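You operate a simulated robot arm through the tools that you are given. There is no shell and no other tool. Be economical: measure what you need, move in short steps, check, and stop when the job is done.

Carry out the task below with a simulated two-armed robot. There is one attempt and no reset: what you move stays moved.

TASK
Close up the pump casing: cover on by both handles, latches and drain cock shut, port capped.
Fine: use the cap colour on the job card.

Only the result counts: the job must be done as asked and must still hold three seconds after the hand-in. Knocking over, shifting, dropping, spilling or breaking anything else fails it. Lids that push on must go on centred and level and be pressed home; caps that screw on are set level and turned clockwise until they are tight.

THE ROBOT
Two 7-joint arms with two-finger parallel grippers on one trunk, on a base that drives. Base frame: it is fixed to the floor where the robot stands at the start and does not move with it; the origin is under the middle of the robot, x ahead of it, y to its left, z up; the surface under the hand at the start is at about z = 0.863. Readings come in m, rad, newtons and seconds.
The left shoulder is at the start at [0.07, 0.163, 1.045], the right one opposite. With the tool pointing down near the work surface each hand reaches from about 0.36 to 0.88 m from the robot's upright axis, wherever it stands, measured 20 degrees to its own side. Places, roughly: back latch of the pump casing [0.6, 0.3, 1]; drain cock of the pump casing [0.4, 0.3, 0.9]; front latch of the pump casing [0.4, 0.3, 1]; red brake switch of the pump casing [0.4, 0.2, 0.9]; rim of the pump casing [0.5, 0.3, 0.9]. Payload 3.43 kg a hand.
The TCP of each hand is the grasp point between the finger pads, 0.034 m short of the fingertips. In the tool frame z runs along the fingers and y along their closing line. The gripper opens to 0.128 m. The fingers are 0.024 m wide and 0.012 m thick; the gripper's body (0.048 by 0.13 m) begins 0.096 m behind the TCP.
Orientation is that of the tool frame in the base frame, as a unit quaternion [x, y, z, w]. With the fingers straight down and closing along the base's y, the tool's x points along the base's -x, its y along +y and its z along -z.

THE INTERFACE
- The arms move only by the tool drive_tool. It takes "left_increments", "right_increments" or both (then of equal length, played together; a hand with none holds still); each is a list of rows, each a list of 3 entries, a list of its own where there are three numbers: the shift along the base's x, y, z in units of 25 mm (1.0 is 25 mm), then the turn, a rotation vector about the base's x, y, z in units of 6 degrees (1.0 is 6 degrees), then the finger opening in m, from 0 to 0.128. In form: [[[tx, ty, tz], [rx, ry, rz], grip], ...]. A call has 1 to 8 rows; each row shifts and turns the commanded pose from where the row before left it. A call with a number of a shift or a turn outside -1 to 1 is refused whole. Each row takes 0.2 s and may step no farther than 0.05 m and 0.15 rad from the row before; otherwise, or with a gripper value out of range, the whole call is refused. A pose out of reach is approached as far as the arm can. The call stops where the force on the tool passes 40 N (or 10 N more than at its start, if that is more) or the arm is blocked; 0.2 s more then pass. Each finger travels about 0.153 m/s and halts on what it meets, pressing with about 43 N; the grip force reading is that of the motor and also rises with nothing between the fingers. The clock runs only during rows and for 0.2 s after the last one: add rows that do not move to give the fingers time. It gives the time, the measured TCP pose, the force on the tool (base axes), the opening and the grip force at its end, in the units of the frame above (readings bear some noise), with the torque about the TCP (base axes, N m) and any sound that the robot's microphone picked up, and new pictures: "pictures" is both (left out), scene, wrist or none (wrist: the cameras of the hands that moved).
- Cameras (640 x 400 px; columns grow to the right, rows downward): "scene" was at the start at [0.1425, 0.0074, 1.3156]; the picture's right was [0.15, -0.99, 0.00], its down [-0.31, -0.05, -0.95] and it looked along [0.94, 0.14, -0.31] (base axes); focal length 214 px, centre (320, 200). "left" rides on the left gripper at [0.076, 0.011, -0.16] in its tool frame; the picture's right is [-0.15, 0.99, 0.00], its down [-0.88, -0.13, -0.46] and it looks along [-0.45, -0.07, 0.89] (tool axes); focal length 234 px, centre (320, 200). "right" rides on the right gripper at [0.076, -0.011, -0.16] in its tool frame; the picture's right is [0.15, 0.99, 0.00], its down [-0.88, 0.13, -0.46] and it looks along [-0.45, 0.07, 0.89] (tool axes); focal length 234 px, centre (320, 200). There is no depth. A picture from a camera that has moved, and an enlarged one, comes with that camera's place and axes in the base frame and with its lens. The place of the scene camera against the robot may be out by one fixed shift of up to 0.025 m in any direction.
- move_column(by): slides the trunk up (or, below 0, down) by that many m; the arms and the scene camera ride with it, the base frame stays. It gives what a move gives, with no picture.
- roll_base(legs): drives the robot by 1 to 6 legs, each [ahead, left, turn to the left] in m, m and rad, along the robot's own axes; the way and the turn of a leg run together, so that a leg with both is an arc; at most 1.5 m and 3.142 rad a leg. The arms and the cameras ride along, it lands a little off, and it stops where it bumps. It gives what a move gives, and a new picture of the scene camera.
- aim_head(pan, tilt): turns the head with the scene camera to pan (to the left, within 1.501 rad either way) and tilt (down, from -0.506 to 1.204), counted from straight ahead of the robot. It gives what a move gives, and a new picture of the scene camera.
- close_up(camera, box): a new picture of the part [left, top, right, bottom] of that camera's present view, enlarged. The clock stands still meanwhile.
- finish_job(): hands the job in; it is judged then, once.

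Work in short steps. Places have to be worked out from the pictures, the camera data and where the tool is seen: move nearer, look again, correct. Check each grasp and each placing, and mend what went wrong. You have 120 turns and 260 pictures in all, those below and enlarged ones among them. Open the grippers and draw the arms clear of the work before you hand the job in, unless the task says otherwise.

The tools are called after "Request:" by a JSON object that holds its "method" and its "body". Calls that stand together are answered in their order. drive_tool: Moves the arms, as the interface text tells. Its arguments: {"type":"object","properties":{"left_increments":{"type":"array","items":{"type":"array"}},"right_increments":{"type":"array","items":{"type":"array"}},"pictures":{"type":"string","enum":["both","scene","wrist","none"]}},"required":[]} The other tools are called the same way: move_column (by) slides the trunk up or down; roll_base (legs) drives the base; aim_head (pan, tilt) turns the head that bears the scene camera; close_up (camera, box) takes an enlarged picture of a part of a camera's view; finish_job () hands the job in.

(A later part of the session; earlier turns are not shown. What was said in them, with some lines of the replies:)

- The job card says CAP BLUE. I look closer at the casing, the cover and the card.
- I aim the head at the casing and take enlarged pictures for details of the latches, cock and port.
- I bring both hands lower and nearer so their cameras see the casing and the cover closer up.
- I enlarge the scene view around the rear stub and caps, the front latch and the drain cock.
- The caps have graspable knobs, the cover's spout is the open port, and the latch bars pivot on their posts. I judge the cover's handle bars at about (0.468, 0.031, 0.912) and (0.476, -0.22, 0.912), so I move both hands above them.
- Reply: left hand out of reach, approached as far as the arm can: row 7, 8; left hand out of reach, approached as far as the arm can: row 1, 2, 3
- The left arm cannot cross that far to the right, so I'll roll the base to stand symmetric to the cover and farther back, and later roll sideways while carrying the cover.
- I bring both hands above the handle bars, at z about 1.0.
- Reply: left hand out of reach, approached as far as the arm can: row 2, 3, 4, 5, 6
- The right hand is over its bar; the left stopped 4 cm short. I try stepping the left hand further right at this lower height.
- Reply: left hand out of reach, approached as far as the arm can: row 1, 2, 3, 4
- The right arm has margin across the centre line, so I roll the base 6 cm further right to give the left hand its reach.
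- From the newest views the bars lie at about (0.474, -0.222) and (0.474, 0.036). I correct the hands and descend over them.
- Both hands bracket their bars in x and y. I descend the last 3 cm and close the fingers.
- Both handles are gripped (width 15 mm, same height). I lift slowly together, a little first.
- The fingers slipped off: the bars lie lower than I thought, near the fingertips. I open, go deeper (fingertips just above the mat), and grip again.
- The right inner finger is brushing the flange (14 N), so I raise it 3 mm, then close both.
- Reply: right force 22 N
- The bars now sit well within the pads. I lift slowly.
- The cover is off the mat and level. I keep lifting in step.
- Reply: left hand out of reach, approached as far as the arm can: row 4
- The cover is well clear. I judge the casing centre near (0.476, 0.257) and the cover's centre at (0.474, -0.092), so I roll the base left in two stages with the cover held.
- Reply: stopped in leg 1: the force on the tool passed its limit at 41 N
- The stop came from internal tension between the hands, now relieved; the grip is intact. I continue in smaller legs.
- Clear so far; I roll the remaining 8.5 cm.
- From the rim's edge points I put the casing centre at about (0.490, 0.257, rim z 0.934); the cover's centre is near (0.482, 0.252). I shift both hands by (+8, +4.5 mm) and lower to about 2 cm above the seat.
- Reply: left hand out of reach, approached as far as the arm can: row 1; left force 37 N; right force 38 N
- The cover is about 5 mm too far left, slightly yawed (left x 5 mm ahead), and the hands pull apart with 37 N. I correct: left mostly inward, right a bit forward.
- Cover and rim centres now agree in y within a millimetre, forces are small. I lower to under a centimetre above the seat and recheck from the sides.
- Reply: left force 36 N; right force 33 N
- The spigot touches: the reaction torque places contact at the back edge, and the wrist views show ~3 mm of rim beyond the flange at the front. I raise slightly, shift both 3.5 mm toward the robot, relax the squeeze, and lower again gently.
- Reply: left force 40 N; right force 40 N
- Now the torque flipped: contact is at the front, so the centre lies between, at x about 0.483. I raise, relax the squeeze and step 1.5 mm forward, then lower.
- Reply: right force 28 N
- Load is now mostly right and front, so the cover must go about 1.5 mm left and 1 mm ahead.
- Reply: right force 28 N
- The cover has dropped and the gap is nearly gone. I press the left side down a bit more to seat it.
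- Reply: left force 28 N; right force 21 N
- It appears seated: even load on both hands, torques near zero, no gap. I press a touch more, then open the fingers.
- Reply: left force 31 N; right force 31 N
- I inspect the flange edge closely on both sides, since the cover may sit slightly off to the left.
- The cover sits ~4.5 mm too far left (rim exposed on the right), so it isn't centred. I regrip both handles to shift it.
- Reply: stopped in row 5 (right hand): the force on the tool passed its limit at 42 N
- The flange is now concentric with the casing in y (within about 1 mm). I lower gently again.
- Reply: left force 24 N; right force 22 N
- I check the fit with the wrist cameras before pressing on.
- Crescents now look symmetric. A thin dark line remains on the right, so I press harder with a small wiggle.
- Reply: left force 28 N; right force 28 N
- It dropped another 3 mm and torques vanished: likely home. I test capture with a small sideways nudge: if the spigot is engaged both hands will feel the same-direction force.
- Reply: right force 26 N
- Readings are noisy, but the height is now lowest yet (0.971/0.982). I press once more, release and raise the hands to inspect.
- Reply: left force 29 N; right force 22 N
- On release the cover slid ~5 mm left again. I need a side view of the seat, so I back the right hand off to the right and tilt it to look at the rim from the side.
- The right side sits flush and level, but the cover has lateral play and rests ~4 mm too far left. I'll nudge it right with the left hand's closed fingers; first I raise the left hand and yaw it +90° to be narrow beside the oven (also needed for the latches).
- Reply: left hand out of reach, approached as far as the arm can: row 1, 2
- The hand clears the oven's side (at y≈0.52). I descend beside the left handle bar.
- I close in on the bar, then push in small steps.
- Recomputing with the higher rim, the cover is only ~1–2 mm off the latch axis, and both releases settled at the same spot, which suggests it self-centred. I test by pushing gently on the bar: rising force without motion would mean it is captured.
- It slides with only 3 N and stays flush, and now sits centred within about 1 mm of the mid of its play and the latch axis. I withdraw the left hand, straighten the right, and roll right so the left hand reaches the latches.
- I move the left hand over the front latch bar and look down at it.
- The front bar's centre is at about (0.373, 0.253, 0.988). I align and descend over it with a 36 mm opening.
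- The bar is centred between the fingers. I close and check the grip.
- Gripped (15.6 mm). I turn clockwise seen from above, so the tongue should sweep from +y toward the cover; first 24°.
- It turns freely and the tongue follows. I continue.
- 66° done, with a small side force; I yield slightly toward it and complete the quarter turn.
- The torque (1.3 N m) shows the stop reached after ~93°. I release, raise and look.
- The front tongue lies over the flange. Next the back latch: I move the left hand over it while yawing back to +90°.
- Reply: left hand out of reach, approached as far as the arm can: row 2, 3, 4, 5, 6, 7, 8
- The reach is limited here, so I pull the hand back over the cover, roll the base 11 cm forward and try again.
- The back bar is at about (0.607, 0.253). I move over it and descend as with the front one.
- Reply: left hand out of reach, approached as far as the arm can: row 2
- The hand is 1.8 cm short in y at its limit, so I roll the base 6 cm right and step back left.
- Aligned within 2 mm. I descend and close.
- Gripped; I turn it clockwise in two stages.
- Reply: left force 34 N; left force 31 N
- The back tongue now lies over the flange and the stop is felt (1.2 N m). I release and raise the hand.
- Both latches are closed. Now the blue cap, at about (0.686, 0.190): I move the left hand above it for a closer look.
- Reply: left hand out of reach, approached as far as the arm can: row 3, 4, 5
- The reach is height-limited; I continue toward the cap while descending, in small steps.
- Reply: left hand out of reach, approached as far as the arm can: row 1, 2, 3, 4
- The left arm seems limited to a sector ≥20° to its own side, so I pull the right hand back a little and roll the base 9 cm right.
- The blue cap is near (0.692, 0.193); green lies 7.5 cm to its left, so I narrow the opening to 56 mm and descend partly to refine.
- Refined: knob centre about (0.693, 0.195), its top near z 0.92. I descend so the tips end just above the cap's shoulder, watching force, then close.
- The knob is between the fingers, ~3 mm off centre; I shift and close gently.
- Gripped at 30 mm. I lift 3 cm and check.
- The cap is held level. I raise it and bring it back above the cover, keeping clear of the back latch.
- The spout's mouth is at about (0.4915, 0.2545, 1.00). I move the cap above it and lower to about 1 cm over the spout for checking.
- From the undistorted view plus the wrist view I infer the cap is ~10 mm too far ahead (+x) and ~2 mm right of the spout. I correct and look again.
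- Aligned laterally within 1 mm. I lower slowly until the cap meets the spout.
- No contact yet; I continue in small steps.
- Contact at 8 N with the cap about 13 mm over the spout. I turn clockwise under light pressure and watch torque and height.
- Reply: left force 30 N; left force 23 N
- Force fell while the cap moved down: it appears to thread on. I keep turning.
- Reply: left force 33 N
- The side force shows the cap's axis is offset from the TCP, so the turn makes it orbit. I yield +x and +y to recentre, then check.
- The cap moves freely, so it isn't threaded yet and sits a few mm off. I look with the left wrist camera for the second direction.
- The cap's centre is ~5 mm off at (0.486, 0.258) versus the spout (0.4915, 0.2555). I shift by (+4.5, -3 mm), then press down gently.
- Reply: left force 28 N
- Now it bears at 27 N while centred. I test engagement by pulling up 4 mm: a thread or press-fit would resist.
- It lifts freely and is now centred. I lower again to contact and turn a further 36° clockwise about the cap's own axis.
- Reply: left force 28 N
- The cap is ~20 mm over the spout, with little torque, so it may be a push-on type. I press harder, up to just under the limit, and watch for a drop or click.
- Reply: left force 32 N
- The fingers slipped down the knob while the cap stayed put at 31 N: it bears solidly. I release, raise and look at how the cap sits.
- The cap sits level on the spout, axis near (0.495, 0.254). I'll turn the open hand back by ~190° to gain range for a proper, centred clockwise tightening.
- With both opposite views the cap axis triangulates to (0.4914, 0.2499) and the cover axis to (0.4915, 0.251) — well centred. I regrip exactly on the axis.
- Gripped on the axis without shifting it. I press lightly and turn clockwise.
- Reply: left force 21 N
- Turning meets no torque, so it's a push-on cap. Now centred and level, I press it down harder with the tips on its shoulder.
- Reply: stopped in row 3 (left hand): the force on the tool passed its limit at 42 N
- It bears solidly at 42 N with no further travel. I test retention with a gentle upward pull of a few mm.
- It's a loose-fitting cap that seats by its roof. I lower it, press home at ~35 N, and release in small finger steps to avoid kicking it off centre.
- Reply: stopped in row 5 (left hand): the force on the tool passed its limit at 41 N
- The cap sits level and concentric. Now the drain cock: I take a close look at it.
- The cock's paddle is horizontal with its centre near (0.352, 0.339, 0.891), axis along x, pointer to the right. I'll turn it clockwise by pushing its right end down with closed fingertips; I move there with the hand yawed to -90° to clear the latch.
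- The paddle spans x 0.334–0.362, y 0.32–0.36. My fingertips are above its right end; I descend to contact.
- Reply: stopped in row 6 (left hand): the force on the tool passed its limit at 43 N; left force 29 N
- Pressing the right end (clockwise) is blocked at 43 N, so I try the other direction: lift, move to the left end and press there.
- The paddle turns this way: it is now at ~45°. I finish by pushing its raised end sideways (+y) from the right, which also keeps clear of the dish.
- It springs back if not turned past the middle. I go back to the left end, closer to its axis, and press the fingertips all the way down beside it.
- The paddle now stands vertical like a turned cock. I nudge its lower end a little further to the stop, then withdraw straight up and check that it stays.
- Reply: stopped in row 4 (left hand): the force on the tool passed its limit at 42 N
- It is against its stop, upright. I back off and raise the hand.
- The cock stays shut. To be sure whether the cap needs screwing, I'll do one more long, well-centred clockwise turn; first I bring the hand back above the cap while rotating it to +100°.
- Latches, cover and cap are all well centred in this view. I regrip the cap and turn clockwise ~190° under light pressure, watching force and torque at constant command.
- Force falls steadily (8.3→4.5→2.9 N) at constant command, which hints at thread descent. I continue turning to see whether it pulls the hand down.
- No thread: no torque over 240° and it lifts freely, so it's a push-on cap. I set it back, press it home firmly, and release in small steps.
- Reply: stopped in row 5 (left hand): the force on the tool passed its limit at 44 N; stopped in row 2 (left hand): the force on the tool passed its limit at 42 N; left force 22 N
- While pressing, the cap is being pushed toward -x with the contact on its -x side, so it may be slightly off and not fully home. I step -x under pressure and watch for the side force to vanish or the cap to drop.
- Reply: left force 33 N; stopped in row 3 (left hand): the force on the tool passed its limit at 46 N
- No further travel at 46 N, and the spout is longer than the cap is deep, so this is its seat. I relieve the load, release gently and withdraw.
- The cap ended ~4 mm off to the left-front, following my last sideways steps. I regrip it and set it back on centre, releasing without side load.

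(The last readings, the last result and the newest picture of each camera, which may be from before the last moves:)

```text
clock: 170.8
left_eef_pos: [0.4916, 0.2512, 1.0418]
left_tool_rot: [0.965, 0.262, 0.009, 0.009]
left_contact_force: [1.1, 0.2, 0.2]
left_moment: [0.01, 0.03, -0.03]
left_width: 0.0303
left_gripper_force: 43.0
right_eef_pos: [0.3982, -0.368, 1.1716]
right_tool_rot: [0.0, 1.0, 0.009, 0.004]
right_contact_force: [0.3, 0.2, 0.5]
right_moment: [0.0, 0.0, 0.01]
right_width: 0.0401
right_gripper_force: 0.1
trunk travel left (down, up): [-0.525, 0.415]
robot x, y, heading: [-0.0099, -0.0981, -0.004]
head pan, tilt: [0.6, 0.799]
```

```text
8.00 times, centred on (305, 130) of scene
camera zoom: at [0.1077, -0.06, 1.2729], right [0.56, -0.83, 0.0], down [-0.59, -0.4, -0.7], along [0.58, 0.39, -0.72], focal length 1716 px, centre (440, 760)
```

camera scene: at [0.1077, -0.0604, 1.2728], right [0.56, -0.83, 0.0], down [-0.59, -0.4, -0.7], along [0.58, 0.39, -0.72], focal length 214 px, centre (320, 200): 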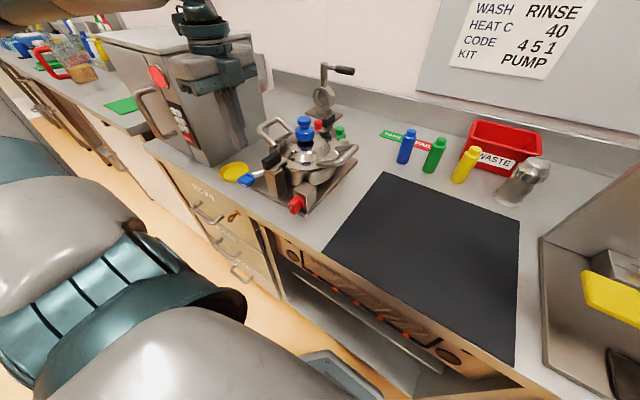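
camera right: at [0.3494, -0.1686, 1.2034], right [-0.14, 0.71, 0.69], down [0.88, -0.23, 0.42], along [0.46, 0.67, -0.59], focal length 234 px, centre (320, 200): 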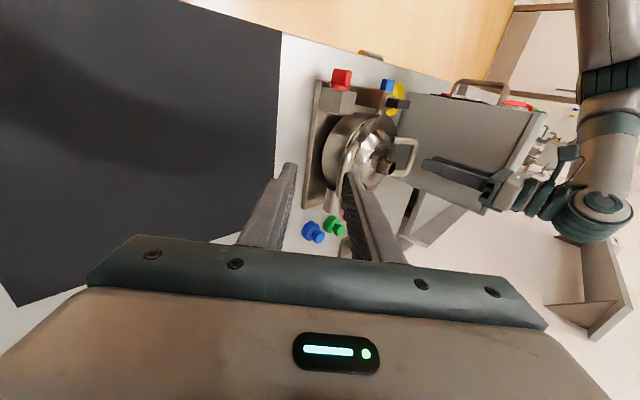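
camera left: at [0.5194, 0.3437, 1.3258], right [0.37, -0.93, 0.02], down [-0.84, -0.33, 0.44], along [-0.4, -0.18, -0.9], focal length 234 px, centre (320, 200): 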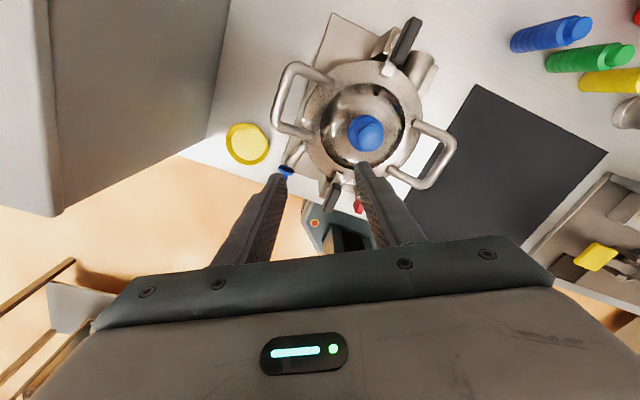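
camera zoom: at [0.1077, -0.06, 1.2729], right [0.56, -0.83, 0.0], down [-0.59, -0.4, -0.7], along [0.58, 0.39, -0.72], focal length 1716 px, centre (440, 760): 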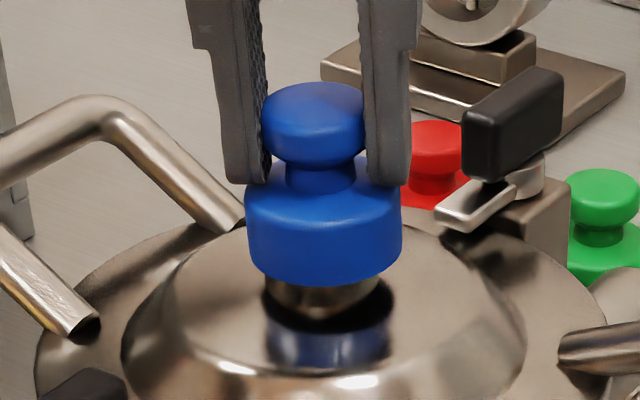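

Closing the fingers recentred it exactly. I press straight down briefly and release slowly.

Request:
{"method": "drive_tool", "body": {"left_increments": [[[0, 0, -0.08], [0, 0, 0], 0.0], [[0, 0, -0.06], [0, 0, 0], 0.0], [[0, 0, 0.1], [0, 0, 0], 0.0], [[0, 0, 0], [0, 0, 0], 0.031], [[0, 0, 0], [0, 0, 0], 0.032], [[0, 0, 0], [0, 0, 0], 0.034], [[0, 0, 0], [0, 0, 0], 0.038], [[0, 0, 0], [0, 0, 0], 0.046]], "pictures": "none"}}

Request:
{"method": "close_up", "body": {"camera": "scene", "box": [280, 105, 330, 155]}}

```text
clock: 172.6
left_eef_pos: [0.4901, 0.2504, 1.041]
left_tool_rot: [0.965, 0.262, 0.009, 0.008]
left_contact_force: [0.8, -0.3, -0.4]
left_moment: [-0.02, 0.01, 0.0]
left_width: 0.046
left_gripper_force: 0.0
right_eef_pos: [0.3981, -0.3685, 1.1716]
right_tool_rot: [0.001, 1.0, 0.009, 0.005]
right_contact_force: [0.6, -0.8, 0.3]
right_moment: [-0.01, -0.01, -0.01]
right_width: 0.0399
right_gripper_force: 0.1
trunk travel left (down, up): [-0.525, 0.415]
robot x, y, heading: [-0.0101, -0.0987, -0.002]
head pan, tilt: [0.6, 0.799]
```

```text
8.00 times, centred on (305, 130) of scene
camera zoom: at [0.1077, -0.06, 1.2728], right [0.56, -0.83, 0.0], down [-0.59, -0.4, -0.7], along [0.58, 0.39, -0.72], focal length 1716 px, centre (440, 760)
```

zoom: 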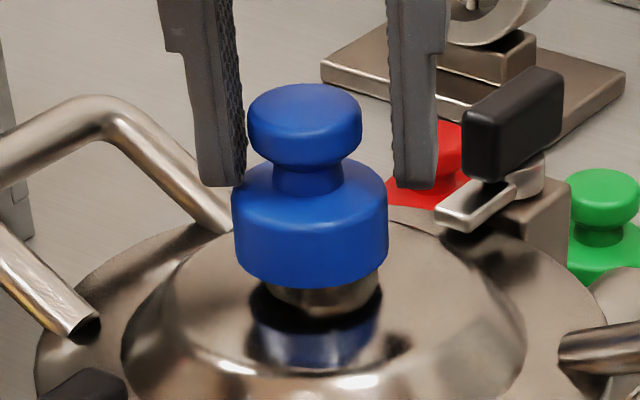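

Release drags it ~4 mm toward one finger. I nudge it back with the open finger: shift the hand ~7.5 mm to the right, then return and look.

Request:
{"method": "drive_tool", "body": {"left_increments": [[[0.04, -0.06, 0], [0, 0, 0], 0.046], [[0.04, -0.06, 0], [0, 0, 0], 0.046], [[0.04, -0.06, 0], [0, 0, 0], 0.046], [[0.04, -0.06, 0], [0, 0, 0], 0.046]], "pictures": "none"}}

Request:
{"method": "close_up", "body": {"camera": "scene", "box": [280, 105, 330, 155]}}

```text
clock: 173.6
left_eef_pos: [0.4945, 0.2446, 1.0404]
left_tool_rot: [0.965, 0.262, 0.01, 0.009]
left_contact_force: [-0.2, -0.5, 0.3]
left_moment: [-0.02, -0.01, 0.01]
left_width: 0.0463
left_gripper_force: 0.2
right_eef_pos: [0.3992, -0.3679, 1.1711]
right_tool_rot: [0.0, 1.0, 0.008, 0.006]
right_contact_force: [-0.2, 0.1, -0.2]
right_moment: [-0.02, 0.03, -0.02]
right_width: 0.0399
right_gripper_force: 0.1
trunk travel left (down, up): [-0.525, 0.415]
robot x, y, heading: [-0.0068, -0.0987, -0.002]
head pan, tilt: [0.6, 0.799]
```

```text
8.00 times, centred on (305, 130) of scene
camera zoom: at [0.1078, -0.06, 1.2728], right [0.56, -0.83, 0.0], down [-0.59, -0.4, -0.7], along [0.58, 0.39, -0.72], focal length 1716 px, centre (440, 760)
```

zoom: 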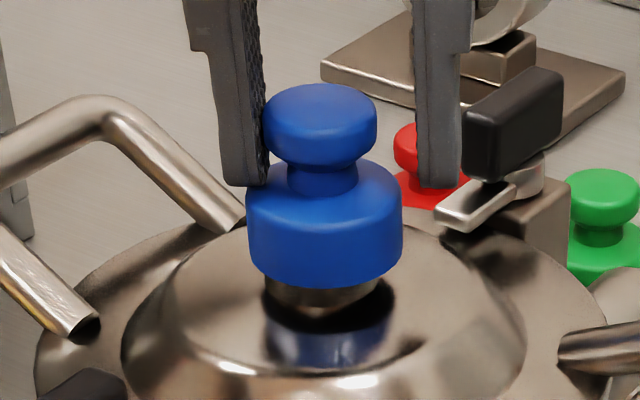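

Centred again with negligible force. I back the finger off, raise, and inspect from above.

Request:
{"method": "drive_tool", "body": {"left_increments": [[[-0.06, 0.1, 0], [0, 0, 0], 0.047], [[0, 0, 0.4], [0, 0, 0], 0.05], [[0, 0, 0.8], [0, 0, 0], 0.05], [[0, 0, 1], [0, 0, 0], 0.05], [[0, 0, 1], [0, 0, 0], 0.05], [[0, 0, 1], [0, 0, 0], 0.05]], "pictures": "none"}}

Request:
{"method": "close_up", "body": {"camera": "left", "box": [240, 60, 410, 200]}}

Request:
{"method": "close_up", "body": {"camera": "scene", "box": [270, 100, 340, 160]}}

```text
clock: 175.0
left_eef_pos: [0.4936, 0.2476, 1.1474]
left_tool_rot: [0.965, 0.261, 0.01, 0.009]
left_contact_force: [-0.2, -0.5, -0.1]
left_moment: [0.03, 0.02, -0.02]
left_width: 0.0499
left_gripper_force: 0.1
right_eef_pos: [0.3981, -0.3699, 1.1722]
right_tool_rot: [0.001, 1.0, 0.009, 0.006]
right_contact_force: [-0.4, 0.7, -0.7]
right_moment: [0.01, 0.02, -0.01]
right_width: 0.0397
right_gripper_force: 0.1
trunk travel left (down, up): [-0.525, 0.415]
robot x, y, heading: [-0.0069, -0.097, -0.004]
head pan, tilt: [0.6, 0.799]
```

```text
2.86 times, centred on (325, 130) of left
camera zoom: at [0.5603, 0.2791, 1.308], right [0.37, -0.93, 0.02], down [-0.84, -0.33, 0.44], along [-0.4, -0.18, -0.9], focal length 669 px, centre (306, 400)
```

zoom: 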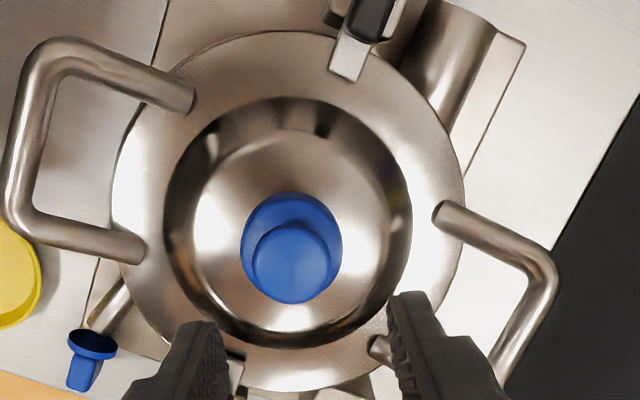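

```text
6.67 times, centred on (305, 130) of scene
camera zoom: at [0.1074, -0.0604, 1.2729], right [0.56, -0.83, 0.0], down [-0.59, -0.4, -0.7], along [0.58, 0.39, -0.72], focal length 1430 px, centre (420, 667)
```

zoom: 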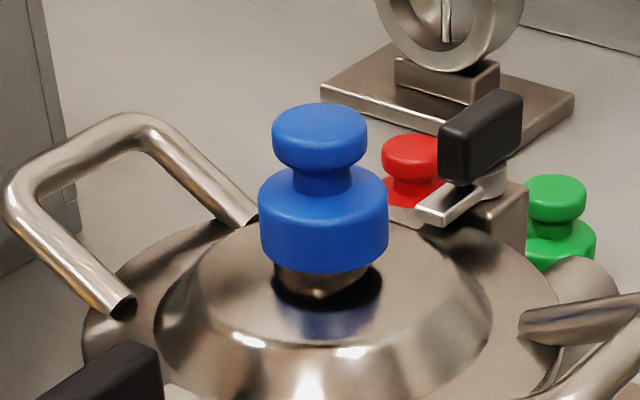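

The cap is centred and level, latches over the flange, cock shut. I open the grippers and draw both arms clear.

Request:
{"method": "drive_tool", "body": {"left_increments": [[[0, 0.3, 1], [0, 0, 0], 0.08], [[0, 0.6, 1], [0, 0, 0], 0.1], [[-0.4, 0.8, 0.8], [0, 0, 0], 0.12], [[-0.5, 0.8, 0.5], [0, 0, 0], 0.12], [[-0.5, 0.8, 0.3], [0, 0, 0], 0.12], [[-0.5, 0.8, 0], [0, 0, 0], 0.12]], "right_increments": [[[0, 0, 0.3], [0, 0, 0], 0.08], [[0, 0, 0.3], [0, 0, 0], 0.1], [[0, 0, 0.3], [0, 0, 0], 0.12], [[0, 0, 0], [0, 0, 0], 0.12], [[0, 0, 0], [0, 0, 0], 0.12], [[0, 0, 0], [0, 0, 0], 0.12]], "pictures": "scene"}}

Request:
{"method": "close_up", "body": {"camera": "scene", "box": [220, 100, 380, 220]}}

```text
clock: 176.4
left_eef_pos: [0.4428, 0.3521, 1.2364]
left_tool_rot: [0.965, 0.262, 0.01, 0.01]
left_contact_force: [0.2, -0.3, 0.1]
left_moment: [-0.02, -0.04, 0.02]
left_width: 0.1203
left_gripper_force: 0.1
right_eef_pos: [0.3978, -0.367, 1.195]
right_tool_rot: [0.001, 1.0, 0.008, 0.007]
right_contact_force: [0.0, 0.6, 0.2]
right_moment: [-0.03, 0.01, 0.04]
right_width: 0.12
right_gripper_force: 0.1
trunk travel left (down, up): [-0.525, 0.415]
robot x, y, heading: [-0.0086, -0.0978, -0.003]
head pan, tilt: [0.6, 0.799]
camera scene: at [0.107, -0.059, 1.2729], right [0.56, -0.83, 0.0], down [-0.59, -0.4, -0.7], along [0.58, 0.39, -0.72], focal length 214 px, centre (320, 200)
```

scene: 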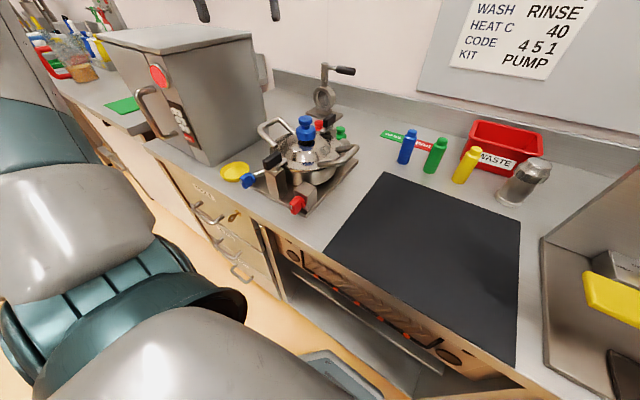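

```text
3.33 times, centred on (300, 160) of scene
camera zoom: at [0.107, -0.059, 1.2729], right [0.56, -0.83, 0.0], down [-0.59, -0.4, -0.7], along [0.58, 0.39, -0.72], focal length 715 px, centre (387, 333)
```

zoom: 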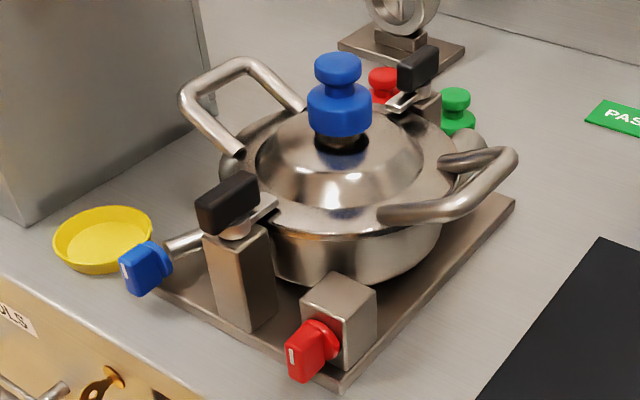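

Everything stands as asked: cover seated and latched, cock shut, blue cap on the port, arms clear. I hand in.

Request:
{"method": "finish_job", "body": {}}

```text
The job is handed in.
```

I handed in the pump casing with the cover on, both latches and the drain cock shut, and the blue cap from the job card on the port; the cap and cover both rest without a felt lock.

- **Cover:** it went on by both handles and sits flush and level. It slid about 5 mm sideways when I let go, so I nudged it back to within about 1–2 mm of centre before latching.
- **Latches:** both tongues lie over the cover's flange and were turned to their stops.
- **Drain cock:** it would not turn clockwise. Turned the other way it reached its stop and stayed there. I could see no open or shut markings, so shut is my reading of that.
- **Cap:** more than 240° of clockwise turning met no torque, so I treated it as push-on. I pressed it at over 40 N with no further travel, but it still lifts off freely, so I cannot confirm it is fully home. It is centred and level.

I saw nothing else moved or knocked over.
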